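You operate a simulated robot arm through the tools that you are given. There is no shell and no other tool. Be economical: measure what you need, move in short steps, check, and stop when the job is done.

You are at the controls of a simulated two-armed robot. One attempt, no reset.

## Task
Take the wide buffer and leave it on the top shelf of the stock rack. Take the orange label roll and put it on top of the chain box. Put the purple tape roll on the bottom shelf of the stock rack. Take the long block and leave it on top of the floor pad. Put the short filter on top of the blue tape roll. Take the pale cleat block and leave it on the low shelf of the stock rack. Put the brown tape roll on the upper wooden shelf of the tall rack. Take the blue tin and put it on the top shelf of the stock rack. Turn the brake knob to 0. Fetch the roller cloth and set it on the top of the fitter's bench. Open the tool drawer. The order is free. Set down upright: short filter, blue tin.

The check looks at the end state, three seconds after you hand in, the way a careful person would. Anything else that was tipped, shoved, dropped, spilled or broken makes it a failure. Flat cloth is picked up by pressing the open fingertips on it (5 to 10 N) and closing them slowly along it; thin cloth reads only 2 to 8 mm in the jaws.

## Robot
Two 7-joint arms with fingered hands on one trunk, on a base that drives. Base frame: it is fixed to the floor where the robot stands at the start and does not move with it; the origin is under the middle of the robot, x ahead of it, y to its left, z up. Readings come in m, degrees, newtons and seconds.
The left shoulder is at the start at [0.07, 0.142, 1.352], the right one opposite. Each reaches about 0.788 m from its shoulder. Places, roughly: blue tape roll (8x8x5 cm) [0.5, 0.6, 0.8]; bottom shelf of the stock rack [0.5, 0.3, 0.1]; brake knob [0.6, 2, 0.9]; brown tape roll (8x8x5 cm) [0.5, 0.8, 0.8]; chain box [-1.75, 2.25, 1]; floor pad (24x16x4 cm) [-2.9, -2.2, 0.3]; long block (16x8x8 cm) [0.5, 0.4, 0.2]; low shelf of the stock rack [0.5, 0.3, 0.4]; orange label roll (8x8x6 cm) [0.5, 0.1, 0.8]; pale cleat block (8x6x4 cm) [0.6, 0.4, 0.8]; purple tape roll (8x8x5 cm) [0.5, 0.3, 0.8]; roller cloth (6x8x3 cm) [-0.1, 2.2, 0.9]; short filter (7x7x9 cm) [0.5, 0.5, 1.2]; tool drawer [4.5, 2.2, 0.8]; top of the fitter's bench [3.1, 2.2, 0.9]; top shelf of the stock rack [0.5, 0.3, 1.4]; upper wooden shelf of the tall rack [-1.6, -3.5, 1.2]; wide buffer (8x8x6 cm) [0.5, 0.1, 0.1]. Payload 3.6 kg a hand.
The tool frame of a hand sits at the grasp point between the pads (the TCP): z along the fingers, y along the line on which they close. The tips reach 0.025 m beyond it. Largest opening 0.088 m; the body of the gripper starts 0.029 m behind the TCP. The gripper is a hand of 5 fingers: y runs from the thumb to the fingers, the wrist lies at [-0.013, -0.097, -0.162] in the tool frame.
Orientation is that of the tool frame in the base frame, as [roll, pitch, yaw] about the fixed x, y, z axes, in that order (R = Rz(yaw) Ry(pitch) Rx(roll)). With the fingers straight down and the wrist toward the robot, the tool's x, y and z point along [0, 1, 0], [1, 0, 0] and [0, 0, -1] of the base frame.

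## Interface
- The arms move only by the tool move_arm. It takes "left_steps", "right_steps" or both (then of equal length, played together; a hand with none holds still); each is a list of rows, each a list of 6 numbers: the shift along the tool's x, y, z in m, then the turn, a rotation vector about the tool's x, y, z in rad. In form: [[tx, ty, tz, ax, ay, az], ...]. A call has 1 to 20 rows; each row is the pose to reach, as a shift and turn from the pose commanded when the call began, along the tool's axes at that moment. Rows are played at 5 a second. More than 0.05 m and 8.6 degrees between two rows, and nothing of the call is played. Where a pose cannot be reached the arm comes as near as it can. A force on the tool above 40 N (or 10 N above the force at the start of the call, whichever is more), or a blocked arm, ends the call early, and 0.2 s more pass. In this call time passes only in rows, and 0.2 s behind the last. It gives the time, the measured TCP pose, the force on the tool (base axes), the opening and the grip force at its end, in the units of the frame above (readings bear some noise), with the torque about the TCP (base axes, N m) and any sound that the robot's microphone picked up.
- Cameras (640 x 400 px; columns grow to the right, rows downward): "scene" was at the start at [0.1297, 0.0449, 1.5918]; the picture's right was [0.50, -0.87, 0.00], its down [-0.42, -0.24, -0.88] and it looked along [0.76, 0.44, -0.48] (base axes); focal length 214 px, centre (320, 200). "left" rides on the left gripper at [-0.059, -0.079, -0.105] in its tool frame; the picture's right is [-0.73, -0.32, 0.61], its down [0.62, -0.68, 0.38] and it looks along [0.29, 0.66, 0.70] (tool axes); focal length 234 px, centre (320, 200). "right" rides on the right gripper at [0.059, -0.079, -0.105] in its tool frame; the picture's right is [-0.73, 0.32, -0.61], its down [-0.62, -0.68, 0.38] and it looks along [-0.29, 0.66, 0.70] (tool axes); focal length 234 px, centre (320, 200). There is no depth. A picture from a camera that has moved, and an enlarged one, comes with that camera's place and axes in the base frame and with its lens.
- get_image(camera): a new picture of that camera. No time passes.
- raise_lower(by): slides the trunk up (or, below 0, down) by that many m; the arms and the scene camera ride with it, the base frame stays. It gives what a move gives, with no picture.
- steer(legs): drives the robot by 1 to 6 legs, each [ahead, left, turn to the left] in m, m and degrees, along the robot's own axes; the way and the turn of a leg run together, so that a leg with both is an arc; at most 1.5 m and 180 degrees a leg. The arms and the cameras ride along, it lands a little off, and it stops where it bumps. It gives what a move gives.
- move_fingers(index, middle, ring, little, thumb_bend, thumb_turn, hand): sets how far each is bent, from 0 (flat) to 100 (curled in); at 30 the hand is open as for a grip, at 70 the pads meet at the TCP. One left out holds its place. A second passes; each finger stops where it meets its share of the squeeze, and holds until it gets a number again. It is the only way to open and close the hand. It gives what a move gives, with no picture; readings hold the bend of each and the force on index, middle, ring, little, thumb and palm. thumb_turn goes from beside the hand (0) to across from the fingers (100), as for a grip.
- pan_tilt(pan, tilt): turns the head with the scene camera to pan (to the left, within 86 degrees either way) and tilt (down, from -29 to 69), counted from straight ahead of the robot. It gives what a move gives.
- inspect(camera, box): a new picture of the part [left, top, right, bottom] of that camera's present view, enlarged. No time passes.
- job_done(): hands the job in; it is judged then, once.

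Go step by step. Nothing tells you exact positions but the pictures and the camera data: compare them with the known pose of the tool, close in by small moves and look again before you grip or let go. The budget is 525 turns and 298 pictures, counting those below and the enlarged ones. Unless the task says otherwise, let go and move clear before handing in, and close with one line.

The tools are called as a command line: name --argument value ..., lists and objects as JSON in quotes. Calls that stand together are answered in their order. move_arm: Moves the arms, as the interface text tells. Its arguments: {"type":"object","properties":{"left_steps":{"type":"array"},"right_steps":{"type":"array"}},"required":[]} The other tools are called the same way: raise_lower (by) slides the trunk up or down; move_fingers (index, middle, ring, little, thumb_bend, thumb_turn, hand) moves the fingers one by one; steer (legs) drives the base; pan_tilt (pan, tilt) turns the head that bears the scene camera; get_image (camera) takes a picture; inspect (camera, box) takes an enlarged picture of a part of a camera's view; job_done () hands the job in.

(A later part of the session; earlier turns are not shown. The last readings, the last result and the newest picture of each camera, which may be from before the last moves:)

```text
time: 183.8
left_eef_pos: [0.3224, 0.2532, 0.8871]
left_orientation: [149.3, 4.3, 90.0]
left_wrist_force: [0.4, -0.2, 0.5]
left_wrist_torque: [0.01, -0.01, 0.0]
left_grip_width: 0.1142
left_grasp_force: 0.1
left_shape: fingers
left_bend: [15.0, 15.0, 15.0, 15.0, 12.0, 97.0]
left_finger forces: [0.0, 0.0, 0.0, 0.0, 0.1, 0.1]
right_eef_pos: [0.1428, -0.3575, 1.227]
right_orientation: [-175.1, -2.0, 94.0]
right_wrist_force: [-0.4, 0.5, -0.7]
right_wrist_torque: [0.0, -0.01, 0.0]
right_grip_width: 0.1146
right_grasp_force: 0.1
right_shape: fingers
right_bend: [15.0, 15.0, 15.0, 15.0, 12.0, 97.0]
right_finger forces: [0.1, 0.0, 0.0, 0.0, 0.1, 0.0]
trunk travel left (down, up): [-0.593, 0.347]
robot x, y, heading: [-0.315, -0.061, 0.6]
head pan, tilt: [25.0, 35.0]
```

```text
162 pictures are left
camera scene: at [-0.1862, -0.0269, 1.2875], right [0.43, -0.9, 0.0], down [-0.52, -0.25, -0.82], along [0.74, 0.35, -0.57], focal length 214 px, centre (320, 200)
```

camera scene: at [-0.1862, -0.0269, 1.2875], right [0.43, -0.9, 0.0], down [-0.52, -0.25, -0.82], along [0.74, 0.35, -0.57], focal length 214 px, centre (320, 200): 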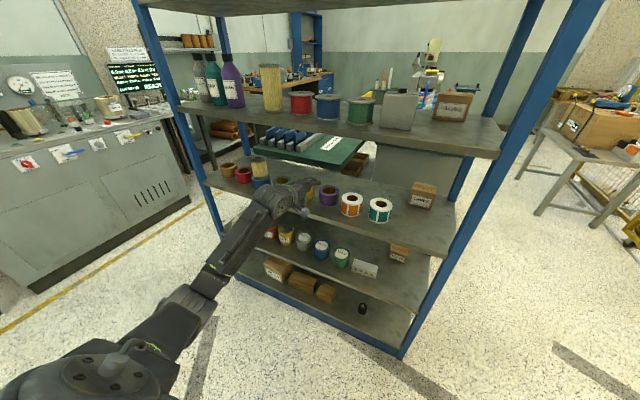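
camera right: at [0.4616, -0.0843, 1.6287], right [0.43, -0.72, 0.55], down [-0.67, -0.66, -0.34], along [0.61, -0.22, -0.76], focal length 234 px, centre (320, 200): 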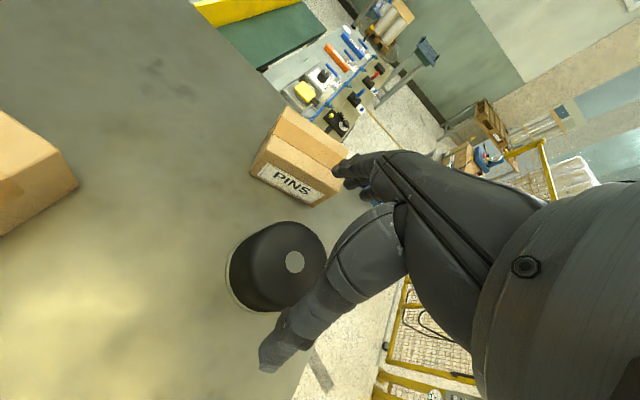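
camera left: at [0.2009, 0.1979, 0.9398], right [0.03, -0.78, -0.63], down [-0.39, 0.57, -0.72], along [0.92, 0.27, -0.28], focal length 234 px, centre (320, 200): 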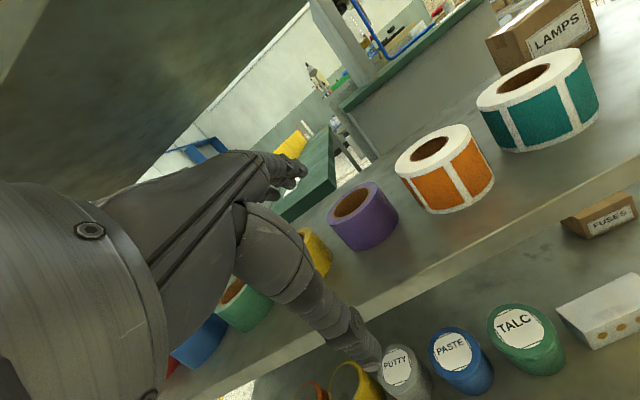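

steer --legs '[[0.1, -0.005, -0.3]]'

get_image --camera "left"

```text
time: 184.9
left_eef_pos: [0.4249, 0.2445, 0.8852]
left_orientation: [149.3, 4.3, 89.7]
left_wrist_force: [-0.1, 0.4, 0.2]
left_wrist_torque: [0.01, 0.0, -0.03]
left_grip_width: 0.1142
left_grasp_force: 0.1
left_shape: fingers
left_bend: [15.0, 15.0, 15.0, 15.0, 12.0, 97.0]
left_finger forces: [0.0, 0.1, 0.0, 0.1, 0.0, 0.0]
right_eef_pos: [0.2408, -0.3644, 1.2272]
right_orientation: [-175.0, -2.0, 93.7]
right_wrist_force: [1.4, 0.2, -0.8]
right_wrist_torque: [0.0, 0.06, 0.01]
right_grip_width: 0.1142
right_grasp_force: 0.1
right_shape: fingers
right_bend: [15.0, 15.0, 15.0, 15.0, 12.0, 97.0]
right_finger forces: [0.0, 0.1, 0.1, 0.0, 0.1, 0.1]
trunk travel left (down, up): [-0.593, 0.347]
robot x, y, heading: [-0.2192, -0.0689, -0.0]
head pan, tilt: [25.0, 35.0]
```

```text
161 pictures are left
camera left: at [0.3021, 0.1911, 0.9397], right [0.03, -0.78, -0.63], down [-0.39, 0.57, -0.72], along [0.92, 0.27, -0.28], focal length 234 px, centre (320, 200)
```

left: 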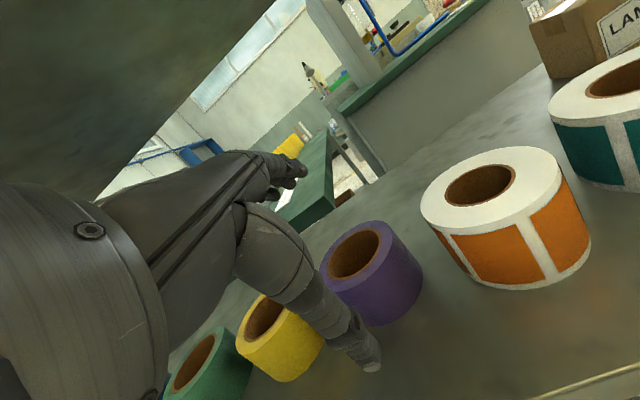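

move_arm --left_steps '[[0.003, 0.0105, 0.041, 0, 0, 0], [0.005, 0.014, 0.066, 0.13, 0, 0], [0.005, 0.0125, 0.085, 0.27, 0, 0]]'

get_image --camera "left"

inspect --camera "scene" --box '[240, 130, 440, 260]'

```text
time: 185.7
left_eef_pos: [0.4785, 0.2471, 0.8198]
left_orientation: [165.0, 4.2, 89.7]
left_wrist_force: [-0.8, -0.1, 0.1]
left_wrist_torque: [-0.05, 0.04, -0.01]
left_grip_width: 0.1146
left_grasp_force: 0.5
left_shape: fingers
left_bend: [15.0, 15.0, 15.0, 15.0, 12.0, 97.0]
left_finger forces: [0.0, 0.0, 0.1, 0.1, 0.4, 0.1]
right_eef_pos: [0.2405, -0.3638, 1.2259]
right_orientation: [-175.0, -2.0, 93.6]
right_wrist_force: [-0.1, 0.3, 0.5]
right_wrist_torque: [0.01, 0.02, 0.02]
right_grip_width: 0.1143
right_grasp_force: 0.0
right_shape: fingers
right_bend: [15.0, 15.0, 15.0, 15.0, 12.0, 97.0]
right_finger forces: [0.0, 0.0, 0.0, 0.0, 0.1, 0.0]
trunk travel left (down, up): [-0.593, 0.347]
robot x, y, heading: [-0.215, -0.0698, -0.1]
head pan, tilt: [25.0, 35.0]
```

```text
160 pictures are left
camera left: at [0.3744, 0.1946, 0.904], right [-0.16, -0.77, -0.61], down [-0.56, 0.58, -0.59], along [0.82, 0.25, -0.52], focal length 234 px, centre (320, 200)
```

left: 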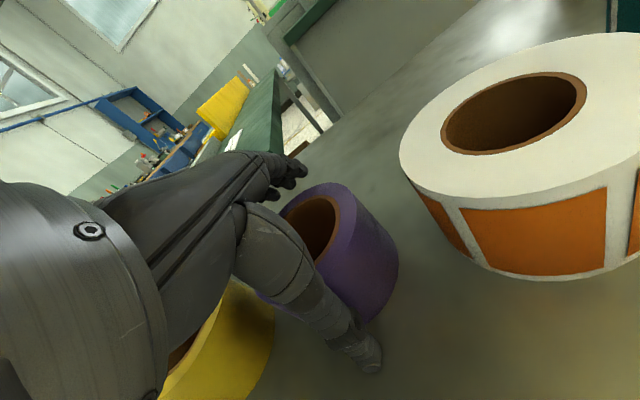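

```text
3.08 times, centred on (340, 195) of scene
camera zoom: at [-0.0864, -0.0328, 1.2875], right [0.42, -0.91, 0.0], down [-0.52, -0.24, -0.82], along [0.74, 0.35, -0.57], focal length 660 px, centre (258, 215)
```

zoom: 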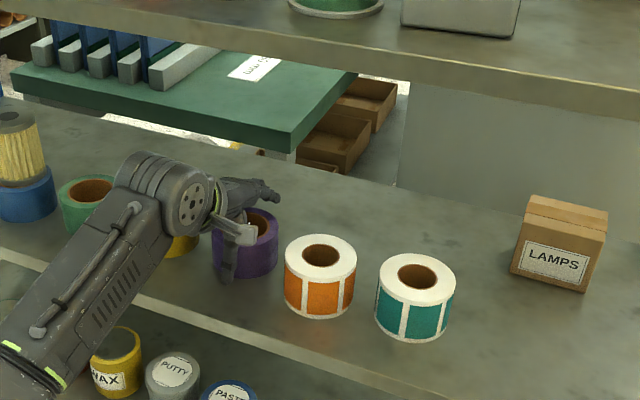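

move_fingers --hand "left" --index 60 --middle 60 --ring 60 --little 55 --thumb_bend 55

raise_lower --by 0.025

get_image --camera "left"

```text
time: 186.7
left_eef_pos: [0.4776, 0.2458, 0.8216]
left_orientation: [164.5, 4.3, 89.7]
left_wrist_force: [4.5, 0.2, 10.9]
left_wrist_torque: [0.17, -0.62, -0.04]
left_grip_width: 0.0798
left_grasp_force: 30.8
left_shape: fingers
left_bend: [29.0, 44.0, 46.0, 54.0, 40.0, 94.0]
left_finger forces: [12.2, 9.2, 9.5, 1.2, 29.3, 0.0]
right_eef_pos: [0.2391, -0.3648, 1.2282]
right_orientation: [-175.1, -2.0, 93.7]
right_wrist_force: [-1.1, -1.0, 0.5]
right_wrist_torque: [-0.02, 0.04, -0.01]
right_grip_width: 0.1144
right_grasp_force: 0.1
right_shape: fingers
right_bend: [15.0, 15.0, 15.0, 15.0, 12.0, 97.0]
right_finger forces: [0.0, 0.0, 0.1, 0.1, 0.1, 0.1]
trunk travel left (down, up): [-0.593, 0.347]
robot x, y, heading: [-0.219, -0.069, 0.2]
head pan, tilt: [25.0, 35.0]
```

```text
time: 187.4
left_eef_pos: [0.4777, 0.2458, 0.8437]
left_orientation: [164.9, 4.2, 89.8]
left_wrist_force: [-0.8, 0.5, -1.2]
left_wrist_torque: [-0.01, -0.02, 0.0]
left_grip_width: 0.0795
left_grasp_force: 29.5
left_shape: fingers
left_bend: [31.0, 45.0, 48.0, 54.0, 40.0, 94.0]
left_finger forces: [9.4, 9.1, 8.9, 0.8, 30.6, 0.0]
right_eef_pos: [0.2411, -0.3642, 1.2527]
right_orientation: [-175.0, -2.0, 93.6]
right_wrist_force: [-0.3, 0.6, 0.5]
right_wrist_torque: [0.03, 0.02, 0.0]
right_grip_width: 0.1143
right_grasp_force: 0.1
right_shape: fingers
right_bend: [15.0, 15.0, 15.0, 15.0, 12.0, 97.0]
right_finger forces: [0.1, 0.0, 0.1, 0.0, 0.1, 0.1]
trunk travel left (down, up): [-0.618, 0.322]
robot x, y, heading: [-0.2154, -0.0701, 0.1]
head pan, tilt: [25.0, 35.0]
```

```text
158 pictures are left
camera left: at [0.3742, 0.1947, 0.9286], right [-0.16, -0.77, -0.61], down [-0.56, 0.58, -0.59], along [0.82, 0.25, -0.52], focal length 234 px, centre (320, 200)
```

left: 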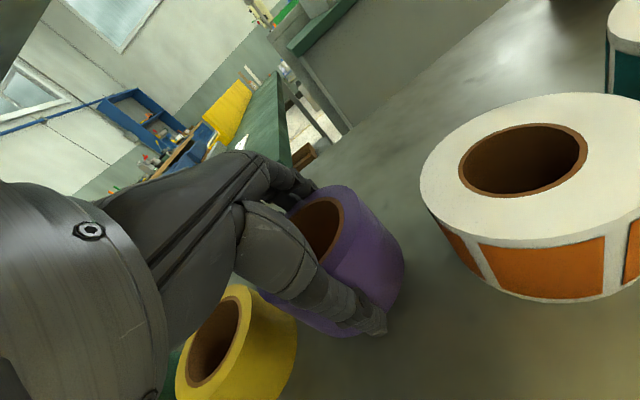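

steer --legs '[[-0.12, 0, 0]]'

move_arm --left_steps '[[0, -0.04, -0.011, 0, 0, 0], [0, -0.08, -0.022, 0, 0, 0], [0, -0.11, -0.03, 0, 0, 0]]'

raise_lower --by -0.4

raise_lower --by -0.2

steer --legs '[[0, -0.11, 0]]'

get_image --camera "scene"

get_image --camera "left"

```text
time: 188.7
left_eef_pos: [0.3568, 0.2456, 0.8443]
left_orientation: [164.8, 4.4, 89.8]
left_wrist_force: [0.2, -0.5, -1.7]
left_wrist_torque: [0.0, 0.0, -0.03]
left_grip_width: 0.0794
left_grasp_force: 29.5
left_shape: fingers
left_bend: [31.0, 45.0, 48.0, 54.0, 40.0, 94.0]
left_finger forces: [9.5, 9.1, 9.0, 0.8, 30.5, 0.0]
right_eef_pos: [0.1199, -0.3639, 1.253]
right_orientation: [-175.1, -1.9, 93.6]
right_wrist_force: [-0.3, 0.2, 0.3]
right_wrist_torque: [0.02, -0.06, -0.01]
right_grip_width: 0.1142
right_grasp_force: 0.1
right_shape: fingers
right_bend: [15.0, 15.0, 15.0, 15.0, 12.0, 97.0]
right_finger forces: [0.0, 0.1, 0.0, 0.0, 0.0, 0.0]
trunk travel left (down, up): [-0.618, 0.322]
robot x, y, heading: [-0.337, -0.0705, -0.0]
head pan, tilt: [25.0, 35.0]
```

```text
time: 189.5
left_eef_pos: [0.24, 0.2444, 0.8461]
left_orientation: [164.7, 4.4, 89.8]
left_wrist_force: [0.9, -0.5, -0.8]
left_wrist_torque: [0.0, -0.01, -0.03]
left_grip_width: 0.0793
left_grasp_force: 29.4
left_shape: fingers
left_bend: [31.0, 45.0, 48.0, 54.0, 40.0, 93.0]
left_finger forces: [9.2, 9.2, 8.9, 0.7, 30.3, 0.1]
right_eef_pos: [0.1182, -0.3632, 1.253]
right_orientation: [-174.9, -1.9, 93.7]
right_wrist_force: [-0.8, 0.5, -0.1]
right_wrist_torque: [-0.01, 0.01, -0.04]
right_grip_width: 0.1144
right_grasp_force: 0.0
right_shape: fingers
right_bend: [15.0, 15.0, 15.0, 15.0, 12.0, 97.0]
right_finger forces: [0.1, 0.1, 0.0, 0.1, 0.0, 0.0]
trunk travel left (down, up): [-0.618, 0.322]
robot x, y, heading: [-0.3398, -0.0701, -0.0]
head pan, tilt: [25.0, 35.0]
```

```text
time: 193.3
left_eef_pos: [0.241, 0.2449, 0.4465]
left_orientation: [164.7, 4.3, 89.8]
left_wrist_force: [0.6, 0.1, -0.8]
left_wrist_torque: [-0.03, 0.03, 0.04]
left_grip_width: 0.0791
left_grasp_force: 28.8
left_shape: fingers
left_bend: [31.0, 45.0, 48.0, 54.0, 40.0, 93.0]
left_finger forces: [9.3, 9.1, 8.9, 0.8, 30.0, 0.0]
right_eef_pos: [0.1198, -0.3627, 0.8511]
right_orientation: [-174.9, -2.1, 93.5]
right_wrist_force: [0.2, -0.6, 0.6]
right_wrist_torque: [-0.03, -0.02, -0.02]
right_grip_width: 0.1141
right_grasp_force: 0.0
right_shape: fingers
right_bend: [15.0, 15.0, 15.0, 15.0, 12.0, 97.0]
right_finger forces: [0.1, 0.0, 0.0, 0.0, 0.0, 0.0]
trunk travel left (down, up): [-0.218, 0.722]
robot x, y, heading: [-0.3369, -0.0684, 0.2]
head pan, tilt: [25.0, 35.0]
```

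```text
time: 195.5
left_eef_pos: [0.2405, 0.2433, 0.2456]
left_orientation: [164.8, 4.4, 89.9]
left_wrist_force: [0.0, 0.1, -2.0]
left_wrist_torque: [-0.02, -0.01, -0.02]
left_grip_width: 0.079
left_grasp_force: 29.5
left_shape: fingers
left_bend: [31.0, 45.0, 48.0, 54.0, 40.0, 93.0]
left_finger forces: [9.3, 9.0, 8.9, 0.9, 30.1, 0.0]
right_eef_pos: [0.1182, -0.3643, 0.6526]
right_orientation: [-175.1, -2.0, 93.7]
right_wrist_force: [-0.1, 0.6, 0.4]
right_wrist_torque: [-0.03, 0.01, 0.02]
right_grip_width: 0.1142
right_grasp_force: 0.1
right_shape: fingers
right_bend: [15.0, 15.0, 15.0, 15.0, 12.0, 97.0]
right_finger forces: [0.0, 0.1, 0.0, 0.0, 0.0, 0.0]
trunk travel left (down, up): [-0.018, 0.922]
robot x, y, heading: [-0.3389, -0.0709, -0.2]
head pan, tilt: [25.0, 35.0]
```

```text
time: 196.7
left_eef_pos: [0.24, 0.1351, 0.2455]
left_orientation: [164.8, 4.3, 89.9]
left_wrist_force: [0.3, -0.6, -1.1]
left_wrist_torque: [0.02, 0.0, 0.01]
left_grip_width: 0.0791
left_grasp_force: 29.0
left_shape: fingers
left_bend: [31.0, 45.0, 48.0, 54.0, 40.0, 93.0]
left_finger forces: [9.3, 9.1, 8.9, 0.9, 30.1, 0.0]
right_eef_pos: [0.1197, -0.473, 0.6519]
right_orientation: [-175.0, -1.9, 93.8]
right_wrist_force: [0.5, -0.1, -0.1]
right_wrist_torque: [0.06, -0.06, 0.02]
right_grip_width: 0.1145
right_grasp_force: 0.1
right_shape: fingers
right_bend: [15.0, 15.0, 15.0, 15.0, 12.0, 97.0]
right_finger forces: [0.1, 0.0, 0.1, 0.1, 0.0, 0.0]
trunk travel left (down, up): [-0.018, 0.922]
robot x, y, heading: [-0.3361, -0.1825, -0.0]
head pan, tilt: [25.0, 35.0]
```

```text
157 pictures are left
camera scene: at [-0.2078, -0.1432, 0.7125], right [0.43, -0.9, 0.0], down [-0.52, -0.24, -0.82], along [0.74, 0.35, -0.57], focal length 214 px, centre (320, 200)
```

scene: 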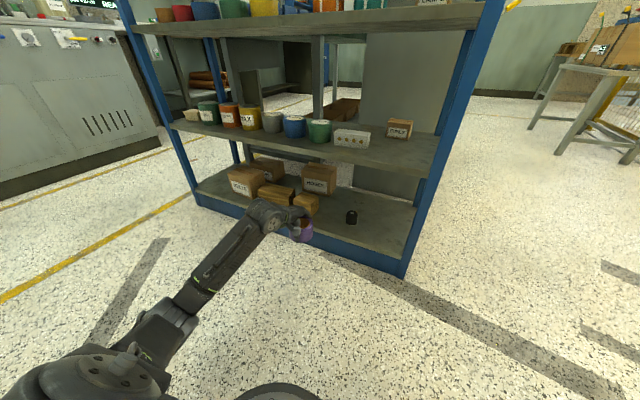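

```text
156 pictures are left
camera left: at [0.1365, 0.0827, 0.3301], right [-0.15, -0.77, -0.61], down [-0.56, 0.58, -0.59], along [0.82, 0.25, -0.52], focal length 234 px, centre (320, 200)
```

left: 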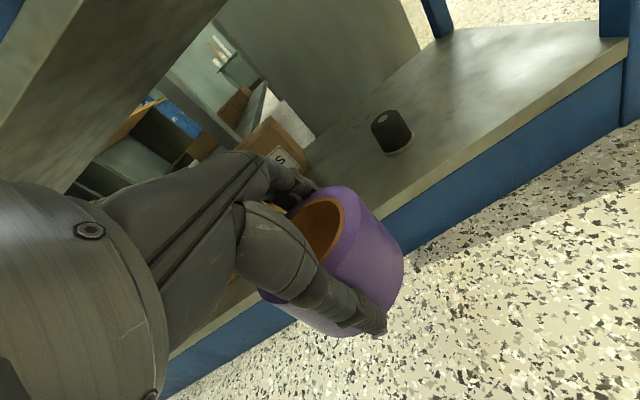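

steer --legs '[[0.15, -0.01, 0]]'

move_arm --left_steps '[[0, 0.022, 0.023, 0, 0, 0], [0, 0.045, 0.046, 0, 0, 0], [0, 0.066, 0.065, 0, 0, 0]]'

get_image --camera "left"

inspect --camera "scene" --box '[220, 130, 440, 280]'

```text
time: 198.0
left_eef_pos: [0.3901, 0.1198, 0.2456]
left_orientation: [164.7, 4.4, 89.7]
left_wrist_force: [-1.4, -0.3, -1.7]
left_wrist_torque: [-0.02, 0.01, 0.0]
left_grip_width: 0.0792
left_grasp_force: 28.6
left_shape: fingers
left_bend: [31.0, 45.0, 48.0, 54.0, 40.0, 93.0]
left_finger forces: [9.3, 9.1, 8.9, 0.8, 29.9, 0.0]
right_eef_pos: [0.2654, -0.4866, 0.6511]
right_orientation: [-175.0, -2.0, 93.6]
right_wrist_force: [0.0, -0.4, -0.3]
right_wrist_torque: [0.0, -0.01, -0.02]
right_grip_width: 0.1145
right_grasp_force: 0.1
right_shape: fingers
right_bend: [15.0, 15.0, 15.0, 15.0, 12.0, 97.0]
right_finger forces: [0.0, 0.0, 0.1, 0.0, 0.0, 0.0]
trunk travel left (down, up): [-0.018, 0.922]
robot x, y, heading: [-0.1955, -0.1873, -0.1]
head pan, tilt: [25.0, 35.0]
```

```text
time: 198.8
left_eef_pos: [0.4702, 0.1146, 0.2028]
left_orientation: [164.7, 4.2, 89.7]
left_wrist_force: [-0.4, 0.2, -0.6]
left_wrist_torque: [0.02, 0.03, -0.02]
left_grip_width: 0.0791
left_grasp_force: 28.6
left_shape: fingers
left_bend: [32.0, 45.0, 48.0, 54.0, 40.0, 93.0]
left_finger forces: [8.9, 9.2, 9.0, 0.7, 29.1, 0.0]
right_eef_pos: [0.2653, -0.4875, 0.6539]
right_orientation: [-175.0, -2.0, 93.6]
right_wrist_force: [0.5, -0.3, 0.1]
right_wrist_torque: [0.02, 0.01, 0.01]
right_grip_width: 0.1144
right_grasp_force: 0.0
right_shape: fingers
right_bend: [15.0, 15.0, 15.0, 15.0, 12.0, 97.0]
right_finger forces: [0.1, 0.1, 0.1, 0.1, 0.1, 0.1]
trunk travel left (down, up): [-0.018, 0.922]
robot x, y, heading: [-0.1907, -0.189, 0.1]
head pan, tilt: [25.0, 35.0]
```

```text
155 pictures are left
camera left: at [0.3656, 0.0637, 0.2856], right [-0.16, -0.77, -0.61], down [-0.55, 0.58, -0.59], along [0.82, 0.25, -0.52], focal length 234 px, centre (320, 200)
```

left: 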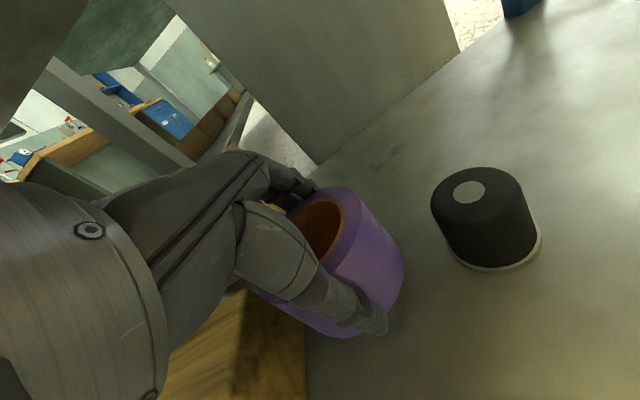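

```text
2.67 times, centred on (330, 205) of scene
camera zoom: at [-0.0608, -0.1537, 0.7125], right [0.42, -0.91, 0.0], down [-0.52, -0.24, -0.82], along [0.74, 0.35, -0.57], focal length 572 px, centre (293, 187)
```

zoom: 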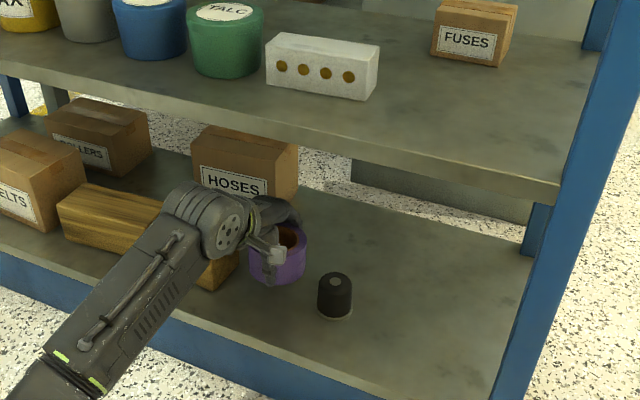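

move_arm --left_steps '[[0.012, -0.0078, 0.029, 0, 0, 0]]'

raise_lower --by -0.01

inspect --camera "scene" --box '[260, 170, 380, 260]'

```text
time: 199.2
left_eef_pos: [0.4712, 0.1259, 0.1701]
left_orientation: [164.8, 4.3, 89.6]
left_wrist_force: [0.3, 0.0, -0.2]
left_wrist_torque: [-0.04, -0.01, 0.02]
left_grip_width: 0.0788
left_grasp_force: 28.0
left_shape: fingers
left_bend: [32.0, 45.0, 48.0, 54.0, 40.0, 93.0]
left_finger forces: [8.7, 9.3, 9.0, 0.7, 28.9, 0.0]
right_eef_pos: [0.2661, -0.4856, 0.6519]
right_orientation: [-175.0, -1.9, 93.6]
right_wrist_force: [-0.2, -0.3, -0.5]
right_wrist_torque: [-0.04, -0.03, 0.01]
right_grip_width: 0.1144
right_grasp_force: 0.1
right_shape: fingers
right_bend: [15.0, 15.0, 15.0, 15.0, 12.0, 97.0]
right_finger forces: [0.1, 0.1, 0.0, 0.0, 0.0, 0.1]
trunk travel left (down, up): [-0.018, 0.922]
robot x, y, heading: [-0.1916, -0.1916, -0.1]
head pan, tilt: [25.0, 35.0]
```

```text
time: 199.8
left_eef_pos: [0.4703, 0.1257, 0.164]
left_orientation: [164.4, 4.1, 89.7]
left_wrist_force: [-1.7, 0.5, 12.8]
left_wrist_torque: [0.05, -0.46, 0.01]
left_grip_width: 0.0791
left_grasp_force: 31.4
left_shape: fingers
left_bend: [31.0, 45.0, 48.0, 54.0, 40.0, 93.0]
left_finger forces: [11.5, 9.6, 9.5, 0.9, 31.0, 0.1]
right_eef_pos: [0.264, -0.4869, 0.6426]
right_orientation: [-175.0, -1.9, 93.5]
right_wrist_force: [0.0, 0.0, 0.4]
right_wrist_torque: [-0.04, -0.01, 0.01]
right_grip_width: 0.1144
right_grasp_force: 0.3
right_shape: fingers
right_bend: [15.0, 15.0, 15.0, 15.0, 12.0, 97.0]
right_finger forces: [0.1, 0.1, 0.0, 0.0, 0.1, 0.1]
trunk travel left (down, up): [-0.008, 0.932]
robot x, y, heading: [-0.1918, -0.1912, -0.2]
head pan, tilt: [25.0, 35.0]
```

```text
4.44 times, centred on (320, 215) of scene
camera zoom: at [-0.0621, -0.1543, 0.703], right [0.42, -0.91, 0.0], down [-0.52, -0.24, -0.82], along [0.74, 0.35, -0.57], focal length 953 px, centre (320, 133)
```

zoom: 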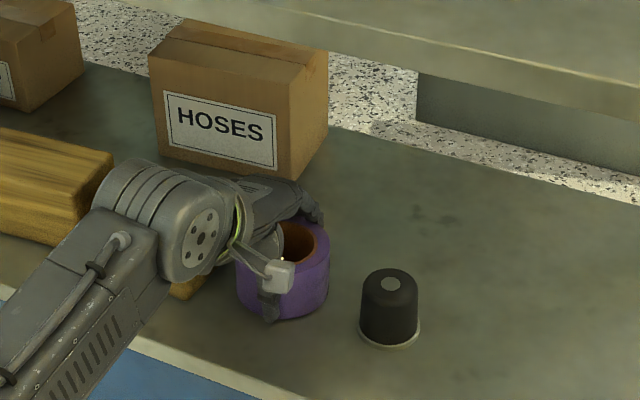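

move_fingers --hand "left" --index 12 --middle 12 --ring 12 --little 20 --thumb_bend 12

move_arm --left_steps '[[0, 0.008, -0.03, 0, 0, 0], [0, 0.016, -0.06, 0, 0, 0], [0, -0.02, -0.085, -0.1, 0, 0], [0, -0.06, -0.095, -0.2, 0, 0], [0, -0.1, -0.105, -0.2, 0, 0], [0, -0.14, -0.115, -0.2, 0, 0]]'

inspect --camera "scene" --box '[200, 130, 420, 280]'

```text
time: 200.8
left_eef_pos: [0.4692, 0.1258, 0.1602]
left_orientation: [164.8, 4.4, 89.7]
left_wrist_force: [-0.4, -0.2, 0.1]
left_wrist_torque: [0.01, -0.01, 0.01]
left_grip_width: 0.1171
left_grasp_force: 0.1
left_shape: fingers
left_bend: [12.0, 12.0, 12.0, 20.0, 12.0, 97.0]
left_finger forces: [0.0, 0.0, 0.0, 0.0, 0.0, 0.1]
right_eef_pos: [0.2659, -0.4871, 0.6428]
right_orientation: [-175.0, -2.1, 93.4]
right_wrist_force: [-0.6, -0.9, 0.5]
right_wrist_torque: [-0.04, 0.03, 0.0]
right_grip_width: 0.1147
right_grasp_force: 0.0
right_shape: fingers
right_bend: [15.0, 15.0, 15.0, 15.0, 12.0, 97.0]
right_finger forces: [0.0, 0.0, 0.0, 0.1, 0.1, 0.0]
trunk travel left (down, up): [-0.008, 0.932]
robot x, y, heading: [-0.194, -0.1905, -0.1]
head pan, tilt: [25.0, 35.0]
```

```text
time: 202.2
left_eef_pos: [0.3075, 0.1302, 0.2348]
left_orientation: [153.4, 4.3, 89.8]
left_wrist_force: [0.7, 0.0, 0.5]
left_wrist_torque: [0.02, -0.05, 0.02]
left_grip_width: 0.1174
left_grasp_force: 0.0
left_shape: fingers
left_bend: [12.0, 12.0, 12.0, 20.0, 12.0, 97.0]
left_finger forces: [0.0, 0.0, 0.1, 0.1, 0.0, 0.1]
right_eef_pos: [0.2654, -0.4858, 0.6421]
right_orientation: [-175.0, -2.0, 93.5]
right_wrist_force: [0.6, -0.4, 0.4]
right_wrist_torque: [-0.03, 0.01, -0.03]
right_grip_width: 0.1146
right_grasp_force: 0.0
right_shape: fingers
right_bend: [15.0, 15.0, 15.0, 15.0, 12.0, 97.0]
right_finger forces: [0.0, 0.0, 0.1, 0.1, 0.0, 0.1]
trunk travel left (down, up): [-0.008, 0.932]
robot x, y, heading: [-0.1905, -0.1884, 0.1]
head pan, tilt: [25.0, 35.0]
```

```text
2.67 times, centred on (310, 205) of scene
camera zoom: at [-0.0608, -0.1538, 0.7025], right [0.42, -0.91, 0.0], down [-0.52, -0.24, -0.82], along [0.74, 0.35, -0.57], focal length 572 px, centre (347, 187)
```

zoom: 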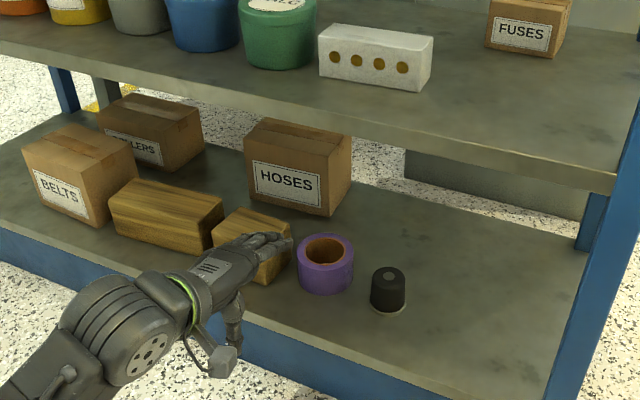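

Purple is placed on the bottom shelf. I'll take the long block with the left hand while I'm down here.

steer --legs '[[-0.03, 0.285, 0]]'

get_image --camera "left"

get_image --camera "scene"

```text
time: 204.2
left_eef_pos: [0.2777, 0.4145, 0.2354]
left_orientation: [153.3, 4.2, 89.8]
left_wrist_force: [-0.3, 0.7, -0.5]
left_wrist_torque: [0.0, -0.04, -0.03]
left_grip_width: 0.1174
left_grasp_force: 0.0
left_shape: fingers
left_bend: [12.0, 12.0, 12.0, 20.0, 12.0, 97.0]
left_finger forces: [0.0, 0.1, 0.0, 0.1, 0.1, 0.1]
right_eef_pos: [0.2359, -0.202, 0.6426]
right_orientation: [-175.0, -1.9, 93.7]
right_wrist_force: [0.4, -0.1, 0.5]
right_wrist_torque: [-0.02, 0.0, 0.0]
right_grip_width: 0.1141
right_grasp_force: 0.0
right_shape: fingers
right_bend: [15.0, 15.0, 15.0, 15.0, 12.0, 97.0]
right_finger forces: [0.0, 0.0, 0.0, 0.0, 0.1, 0.0]
trunk travel left (down, up): [-0.008, 0.932]
robot x, y, heading: [-0.2192, 0.0965, 0.3]
head pan, tilt: [25.0, 35.0]
```

```text
151 pictures are left
camera left: at [0.1591, 0.3616, 0.2971], right [-0.02, -0.78, -0.63], down [-0.43, 0.57, -0.69], along [0.9, 0.26, -0.35], focal length 234 px, centre (320, 200)
```

left: 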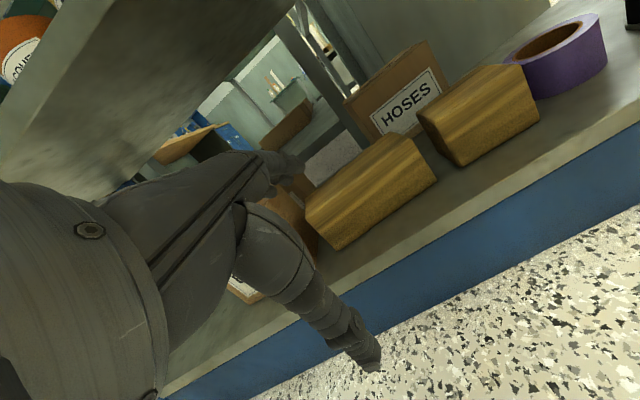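

```text
150 pictures are left
camera scene: at [-0.0907, 0.1298, 0.7025], right [0.42, -0.91, 0.0], down [-0.52, -0.24, -0.82], along [0.74, 0.35, -0.57], focal length 214 px, centre (320, 200)
```

scene: 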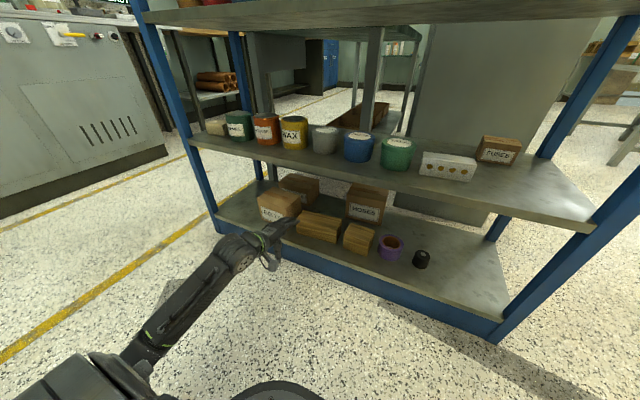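

move_fingers --hand "left" --index 5 --middle 5 --ring 5 --little 5 --thumb_bend 5

steer --legs '[[0.05, -0.02, 0]]'

move_arm --left_steps '[[0, 0.036, 0.025, -0.02, 0, 0], [-0.002, 0.07, 0.05, -0.05, 0, 0], [-0.003, 0.104, 0.0755, -0.05, 0, 0]]'

get_image --camera "left"

inspect --camera "scene" --box '[200, 150, 420, 290]'

```text
time: 205.2
left_eef_pos: [0.2779, 0.4152, 0.2357]
left_orientation: [153.3, 4.3, 89.8]
left_wrist_force: [-0.8, 0.2, 0.2]
left_wrist_torque: [-0.03, 0.0, 0.0]
left_grip_width: 0.1262
left_grasp_force: 0.0
left_shape: fingers
left_bend: [5.0, 5.0, 5.0, 5.0, 5.0, 97.0]
left_finger forces: [0.1, 0.0, 0.0, 0.0, 0.0, 0.1]
right_eef_pos: [0.2364, -0.2022, 0.6421]
right_orientation: [-175.0, -2.0, 93.7]
right_wrist_force: [0.7, -0.2, -0.3]
right_wrist_torque: [0.0, 0.0, 0.03]
right_grip_width: 0.1142
right_grasp_force: 0.1
right_shape: fingers
right_bend: [15.0, 15.0, 15.0, 15.0, 12.0, 97.0]
right_finger forces: [0.0, 0.0, 0.0, 0.0, 0.1, 0.0]
trunk travel left (down, up): [-0.008, 0.932]
robot x, y, heading: [-0.2216, 0.0912, 0.2]
head pan, tilt: [25.0, 35.0]
```

```text
time: 206.1
left_eef_pos: [0.3269, 0.396, 0.235]
left_orientation: [153.3, 4.4, 89.9]
left_wrist_force: [0.2, 0.5, 0.3]
left_wrist_torque: [0.02, -0.04, -0.01]
left_grip_width: 0.1263
left_grasp_force: 0.1
left_shape: fingers
left_bend: [5.0, 5.0, 5.0, 5.0, 5.0, 97.0]
left_finger forces: [0.0, 0.0, 0.0, 0.0, 0.0, 0.0]
right_eef_pos: [0.2857, -0.221, 0.6431]
right_orientation: [-174.9, -1.9, 93.7]
right_wrist_force: [-0.3, -0.3, -0.3]
right_wrist_torque: [-0.01, 0.0, 0.01]
right_grip_width: 0.1144
right_grasp_force: 0.2
right_shape: fingers
right_bend: [15.0, 15.0, 15.0, 15.0, 12.0, 97.0]
right_finger forces: [0.1, 0.0, 0.0, 0.0, 0.1, 0.0]
trunk travel left (down, up): [-0.008, 0.932]
robot x, y, heading: [-0.1689, 0.0718, 0.0]
head pan, tilt: [25.0, 35.0]
```

```text
time: 206.9
left_eef_pos: [0.4565, 0.3892, 0.2142]
left_orientation: [150.6, 4.3, 89.8]
left_wrist_force: [1.1, 0.2, -0.9]
left_wrist_torque: [0.02, -0.01, -0.01]
left_grip_width: 0.1264
left_grasp_force: 0.0
left_shape: fingers
left_bend: [5.0, 5.0, 5.0, 5.0, 5.0, 97.0]
left_finger forces: [0.1, 0.0, 0.1, 0.0, 0.0, 0.1]
right_eef_pos: [0.287, -0.2211, 0.6423]
right_orientation: [-175.0, -1.9, 93.7]
right_wrist_force: [0.0, -0.1, 0.5]
right_wrist_torque: [-0.01, 0.01, 0.04]
right_grip_width: 0.1144
right_grasp_force: 0.0
right_shape: fingers
right_bend: [15.0, 15.0, 15.0, 15.0, 12.0, 97.0]
right_finger forces: [0.1, 0.0, 0.0, 0.0, 0.1, 0.1]
trunk travel left (down, up): [-0.008, 0.932]
robot x, y, heading: [-0.1708, 0.0728, 0.1]
head pan, tilt: [25.0, 35.0]
```

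```text
149 pictures are left
camera left: at [0.3361, 0.3351, 0.2702], right [0.02, -0.78, -0.63], down [-0.4, 0.57, -0.71], along [0.92, 0.27, -0.3], focal length 234 px, centre (320, 200)
```

left: 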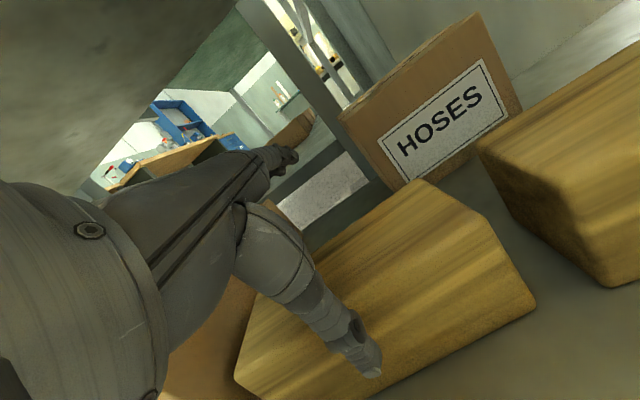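

```text
2.86 times, centred on (310, 220) of scene
camera zoom: at [-0.0408, 0.1099, 0.7025], right [0.42, -0.91, 0.0], down [-0.52, -0.24, -0.82], along [0.74, 0.35, -0.57], focal length 613 px, centre (349, 143)
```

zoom: 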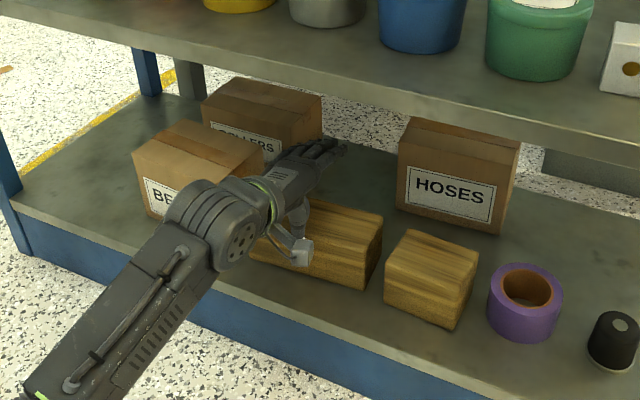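

move_arm --left_steps '[[0, 0.0059, 0.0262, 0.1, 0, 0], [0, 0.0005, 0.05, 0.25, 0, 0]]'

get_image --camera "left"

inspect --camera "scene" --box '[200, 150, 420, 290]'

```text
time: 207.5
left_eef_pos: [0.48, 0.3868, 0.1767]
left_orientation: [164.2, 4.2, 89.8]
left_wrist_force: [-10.4, 0.1, 26.0]
left_wrist_torque: [-0.08, 0.94, 0.0]
left_grip_width: 0.1268
left_grasp_force: 12.7
left_shape: fingers
left_bend: [5.0, 5.0, 5.0, 5.0, 5.0, 97.0]
left_finger forces: [0.0, 0.1, 0.0, 0.0, 25.6, 0.1]
right_eef_pos: [0.286, -0.2232, 0.6438]
right_orientation: [-175.3, -2.1, 93.8]
right_wrist_force: [0.4, 0.1, -0.9]
right_wrist_torque: [-0.01, -0.01, -0.03]
right_grip_width: 0.1142
right_grasp_force: 0.0
right_shape: fingers
right_bend: [15.0, 15.0, 15.0, 15.0, 12.0, 97.0]
right_finger forces: [0.0, 0.0, 0.1, 0.0, 0.0, 0.0]
trunk travel left (down, up): [-0.008, 0.932]
robot x, y, heading: [-0.1718, 0.0722, -0.2]
head pan, tilt: [25.0, 35.0]
```

```text
147 pictures are left
camera left: at [0.3751, 0.3345, 0.2599], right [-0.15, -0.77, -0.62], down [-0.55, 0.58, -0.6], along [0.82, 0.25, -0.51], focal length 234 px, centre (320, 200)
```

left: 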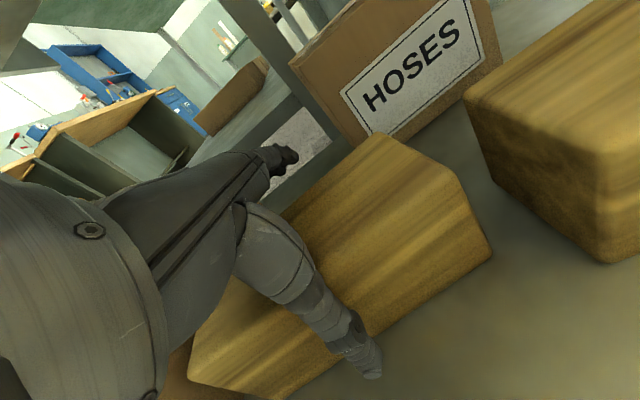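

```text
2.86 times, centred on (310, 220) of scene
camera zoom: at [-0.0432, 0.1088, 0.7037], right [0.42, -0.91, 0.0], down [-0.52, -0.24, -0.82], along [0.74, 0.35, -0.57], focal length 613 px, centre (349, 143)
```

zoom: 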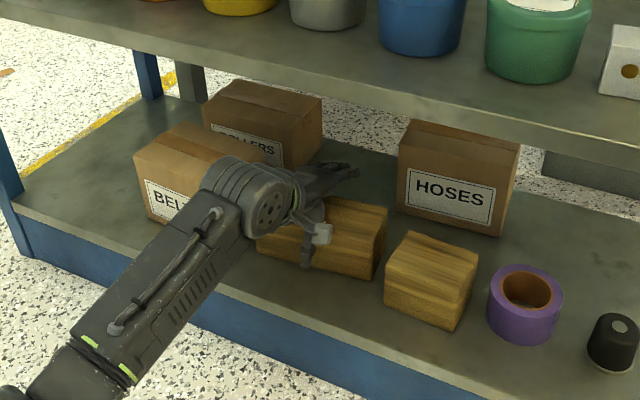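

move_arm --left_steps '[[0, 0.003, -0.008, 0, 0, 0]]'

move_fingers --hand "left" --index 60 --middle 60 --ring 60 --little 60 --thumb_bend 60

get_image --camera "left"

```text
time: 207.9
left_eef_pos: [0.4796, 0.3872, 0.1786]
left_orientation: [164.9, 4.3, 89.8]
left_wrist_force: [-2.3, -0.8, 2.0]
left_wrist_torque: [0.01, 0.07, 0.05]
left_grip_width: 0.1266
left_grasp_force: 1.3
left_shape: fingers
left_bend: [5.0, 5.0, 5.0, 5.0, 5.0, 97.0]
left_finger forces: [0.0, 0.1, 0.0, 0.0, 2.6, 0.0]
right_eef_pos: [0.2861, -0.2212, 0.6428]
right_orientation: [-175.0, -2.0, 93.7]
right_wrist_force: [0.3, 0.2, 0.7]
right_wrist_torque: [-0.02, 0.0, -0.01]
right_grip_width: 0.1144
right_grasp_force: 0.0
right_shape: fingers
right_bend: [15.0, 15.0, 15.0, 15.0, 12.0, 97.0]
right_finger forces: [0.0, 0.0, 0.0, 0.0, 0.1, 0.0]
trunk travel left (down, up): [-0.008, 0.932]
robot x, y, heading: [-0.1699, 0.0698, -0.2]
head pan, tilt: [25.0, 35.0]
```

```text
time: 208.9
left_eef_pos: [0.4785, 0.3862, 0.1818]
left_orientation: [164.7, 4.2, 89.8]
left_wrist_force: [3.0, -0.8, 4.9]
left_wrist_torque: [0.41, -0.45, -0.15]
left_grip_width: 0.0747
left_grasp_force: 34.9
left_shape: fingers
left_bend: [36.0, 52.0, 52.0, 55.0, 39.0, 94.0]
left_finger forces: [13.7, 5.8, 5.5, 12.4, 32.1, 0.0]
right_eef_pos: [0.287, -0.2214, 0.6429]
right_orientation: [-175.2, -2.0, 93.7]
right_wrist_force: [0.3, 0.1, 0.1]
right_wrist_torque: [0.01, 0.01, 0.0]
right_grip_width: 0.1141
right_grasp_force: 0.1
right_shape: fingers
right_bend: [15.0, 15.0, 15.0, 15.0, 12.0, 97.0]
right_finger forces: [0.1, 0.0, 0.1, 0.1, 0.0, 0.0]
trunk travel left (down, up): [-0.008, 0.932]
robot x, y, heading: [-0.1697, 0.072, 0.0]
head pan, tilt: [25.0, 35.0]
```

```text
145 pictures are left
camera left: at [0.3754, 0.3353, 0.2649], right [-0.15, -0.77, -0.62], down [-0.55, 0.58, -0.59], along [0.82, 0.25, -0.52], focal length 234 px, centre (320, 200)
```

left: 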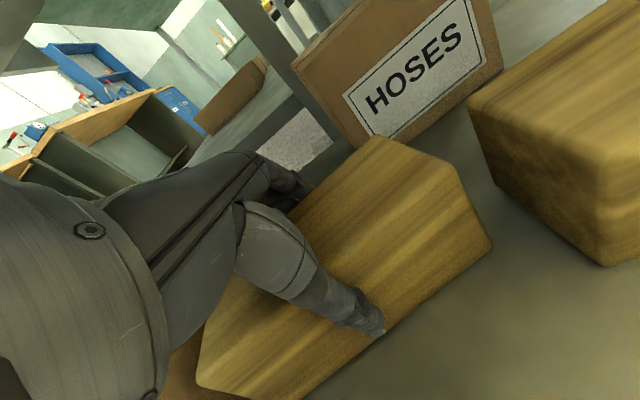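

move_arm --left_steps '[[0, 0.005, -0.02, 0, 0, 0], [0, 0.01, -0.04, 0, 0, 0]]'

get_image --camera "left"

```text
time: 209.5
left_eef_pos: [0.4781, 0.3909, 0.2216]
left_orientation: [164.8, 4.4, 89.8]
left_wrist_force: [0.3, 0.0, -3.2]
left_wrist_torque: [0.0, -0.03, 0.01]
left_grip_width: 0.0748
left_grasp_force: 33.4
left_shape: fingers
left_bend: [37.0, 53.0, 54.0, 55.0, 39.0, 92.0]
left_finger forces: [13.7, 5.3, 4.8, 9.2, 33.5, 0.1]
right_eef_pos: [0.2876, -0.2218, 0.6419]
right_orientation: [-175.0, -1.9, 93.7]
right_wrist_force: [0.1, 0.3, -0.1]
right_wrist_torque: [-0.03, -0.01, 0.0]
right_grip_width: 0.1145
right_grasp_force: 0.1
right_shape: fingers
right_bend: [15.0, 15.0, 15.0, 15.0, 12.0, 97.0]
right_finger forces: [0.1, 0.0, 0.0, 0.0, 0.0, 0.0]
trunk travel left (down, up): [-0.008, 0.932]
robot x, y, heading: [-0.1737, 0.0724, 0.0]
head pan, tilt: [25.0, 35.0]
```

```text
144 pictures are left
camera left: at [0.3748, 0.3397, 0.3047], right [-0.16, -0.77, -0.61], down [-0.56, 0.58, -0.59], along [0.82, 0.25, -0.52], focal length 234 px, centre (320, 200)
```

left: 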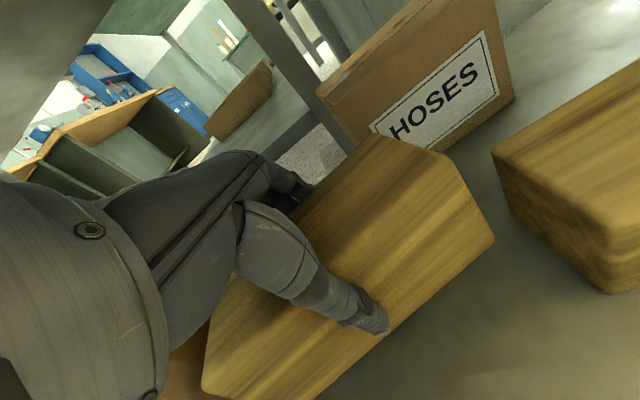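

steer --legs '[[-0.13, 0, 0]]'

move_arm --left_steps '[[0, -0.04, -0.011, 0, 0, 0], [0, -0.08, -0.022, 0, 0, 0], [0, -0.11, -0.03, 0, 0, 0]]'

raise_lower --by 0.4

raise_lower --by 0.2

steer --legs '[[0.05, 0.5, 0], [0, 0.5, 0]]'

```text
time: 210.9
left_eef_pos: [0.3413, 0.3924, 0.22]
left_orientation: [164.9, 4.3, 89.9]
left_wrist_force: [-0.1, 0.1, -4.1]
left_wrist_torque: [0.01, -0.03, 0.01]
left_grip_width: 0.0749
left_grasp_force: 33.4
left_shape: fingers
left_bend: [37.0, 53.0, 54.0, 55.0, 39.0, 92.0]
left_finger forces: [13.6, 5.4, 4.8, 9.0, 33.4, 0.1]
right_eef_pos: [0.1504, -0.2204, 0.6422]
right_orientation: [-175.0, -1.9, 93.9]
right_wrist_force: [0.0, 0.6, -0.5]
right_wrist_torque: [0.02, -0.01, 0.01]
right_grip_width: 0.1147
right_grasp_force: 0.1
right_shape: fingers
right_bend: [15.0, 15.0, 15.0, 15.0, 12.0, 97.0]
right_finger forces: [0.0, 0.0, 0.0, 0.0, 0.0, 0.0]
trunk travel left (down, up): [-0.008, 0.932]
robot x, y, heading: [-0.309, 0.0719, 0.3]
head pan, tilt: [25.0, 35.0]
```

```text
time: 211.7
left_eef_pos: [0.2263, 0.3943, 0.2199]
left_orientation: [164.8, 4.3, 89.9]
left_wrist_force: [-0.3, 0.3, -3.9]
left_wrist_torque: [-0.03, 0.05, -0.04]
left_grip_width: 0.0746
left_grasp_force: 32.9
left_shape: fingers
left_bend: [37.0, 53.0, 54.0, 55.0, 39.0, 92.0]
left_finger forces: [13.4, 5.5, 4.8, 9.0, 33.3, 0.0]
right_eef_pos: [0.1503, -0.2212, 0.6415]
right_orientation: [-175.0, -1.9, 93.8]
right_wrist_force: [-0.3, 0.0, 0.5]
right_wrist_torque: [0.01, -0.01, -0.01]
right_grip_width: 0.1143
right_grasp_force: 0.0
right_shape: fingers
right_bend: [15.0, 15.0, 15.0, 15.0, 12.0, 97.0]
right_finger forces: [0.1, 0.1, 0.0, 0.1, 0.0, 0.0]
trunk travel left (down, up): [-0.008, 0.932]
robot x, y, heading: [-0.3111, 0.0767, 0.3]
head pan, tilt: [25.0, 35.0]
```

```text
time: 215.5
left_eef_pos: [0.2278, 0.3932, 0.6209]
left_orientation: [164.9, 4.4, 90.0]
left_wrist_force: [0.3, -0.8, -3.5]
left_wrist_torque: [0.01, -0.03, 0.01]
left_grip_width: 0.0747
left_grasp_force: 32.9
left_shape: fingers
left_bend: [37.0, 53.0, 54.0, 55.0, 39.0, 92.0]
left_finger forces: [13.4, 5.5, 4.8, 9.1, 33.0, 0.1]
right_eef_pos: [0.1503, -0.2203, 1.0422]
right_orientation: [-175.0, -2.0, 93.8]
right_wrist_force: [0.6, -0.3, -0.2]
right_wrist_torque: [-0.02, 0.02, -0.04]
right_grip_width: 0.1145
right_grasp_force: 0.2
right_shape: fingers
right_bend: [15.0, 15.0, 15.0, 15.0, 12.0, 97.0]
right_finger forces: [0.1, 0.1, 0.1, 0.0, 0.0, 0.0]
trunk travel left (down, up): [-0.408, 0.532]
robot x, y, heading: [-0.3089, 0.0722, 0.2]
head pan, tilt: [25.0, 35.0]
```

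```text
time: 217.7
left_eef_pos: [0.228, 0.3945, 0.8205]
left_orientation: [164.9, 4.4, 89.9]
left_wrist_force: [-0.2, 0.4, -4.5]
left_wrist_torque: [-0.02, -0.03, -0.01]
left_grip_width: 0.0745
left_grasp_force: 33.3
left_shape: fingers
left_bend: [37.0, 53.0, 54.0, 55.0, 39.0, 92.0]
left_finger forces: [13.4, 5.5, 4.8, 9.0, 33.0, 0.0]
right_eef_pos: [0.151, -0.2211, 1.2422]
right_orientation: [-175.0, -1.8, 93.8]
right_wrist_force: [0.1, 0.0, -0.1]
right_wrist_torque: [-0.01, 0.0, 0.03]
right_grip_width: 0.1143
right_grasp_force: 0.1
right_shape: fingers
right_bend: [15.0, 15.0, 15.0, 15.0, 12.0, 97.0]
right_finger forces: [0.0, 0.1, 0.0, 0.0, 0.1, 0.0]
trunk travel left (down, up): [-0.608, 0.332]
robot x, y, heading: [-0.3094, 0.0716, 0.1]
head pan, tilt: [25.0, 35.0]
```

```text
time: 223.1
left_eef_pos: [0.2781, 1.382, 0.821]
left_orientation: [164.9, 4.4, 89.7]
left_wrist_force: [1.2, -0.6, -4.6]
left_wrist_torque: [-0.04, -0.05, 0.02]
left_grip_width: 0.0745
left_grasp_force: 32.3
left_shape: fingers
left_bend: [37.0, 53.0, 54.0, 55.0, 39.0, 92.0]
left_finger forces: [13.4, 5.5, 4.8, 9.0, 32.9, 0.1]
right_eef_pos: [0.1993, 0.7668, 1.2426]
right_orientation: [-175.0, -1.9, 93.5]
right_wrist_force: [-0.2, 0.5, -0.6]
right_wrist_torque: [-0.02, 0.0, -0.01]
right_grip_width: 0.1144
right_grasp_force: 0.0
right_shape: fingers
right_bend: [15.0, 15.0, 15.0, 15.0, 12.0, 97.0]
right_finger forces: [0.0, 0.0, 0.0, 0.0, 0.0, 0.0]
trunk travel left (down, up): [-0.608, 0.332]
robot x, y, heading: [-0.2601, 1.0601, 0.1]
head pan, tilt: [25.0, 35.0]
```

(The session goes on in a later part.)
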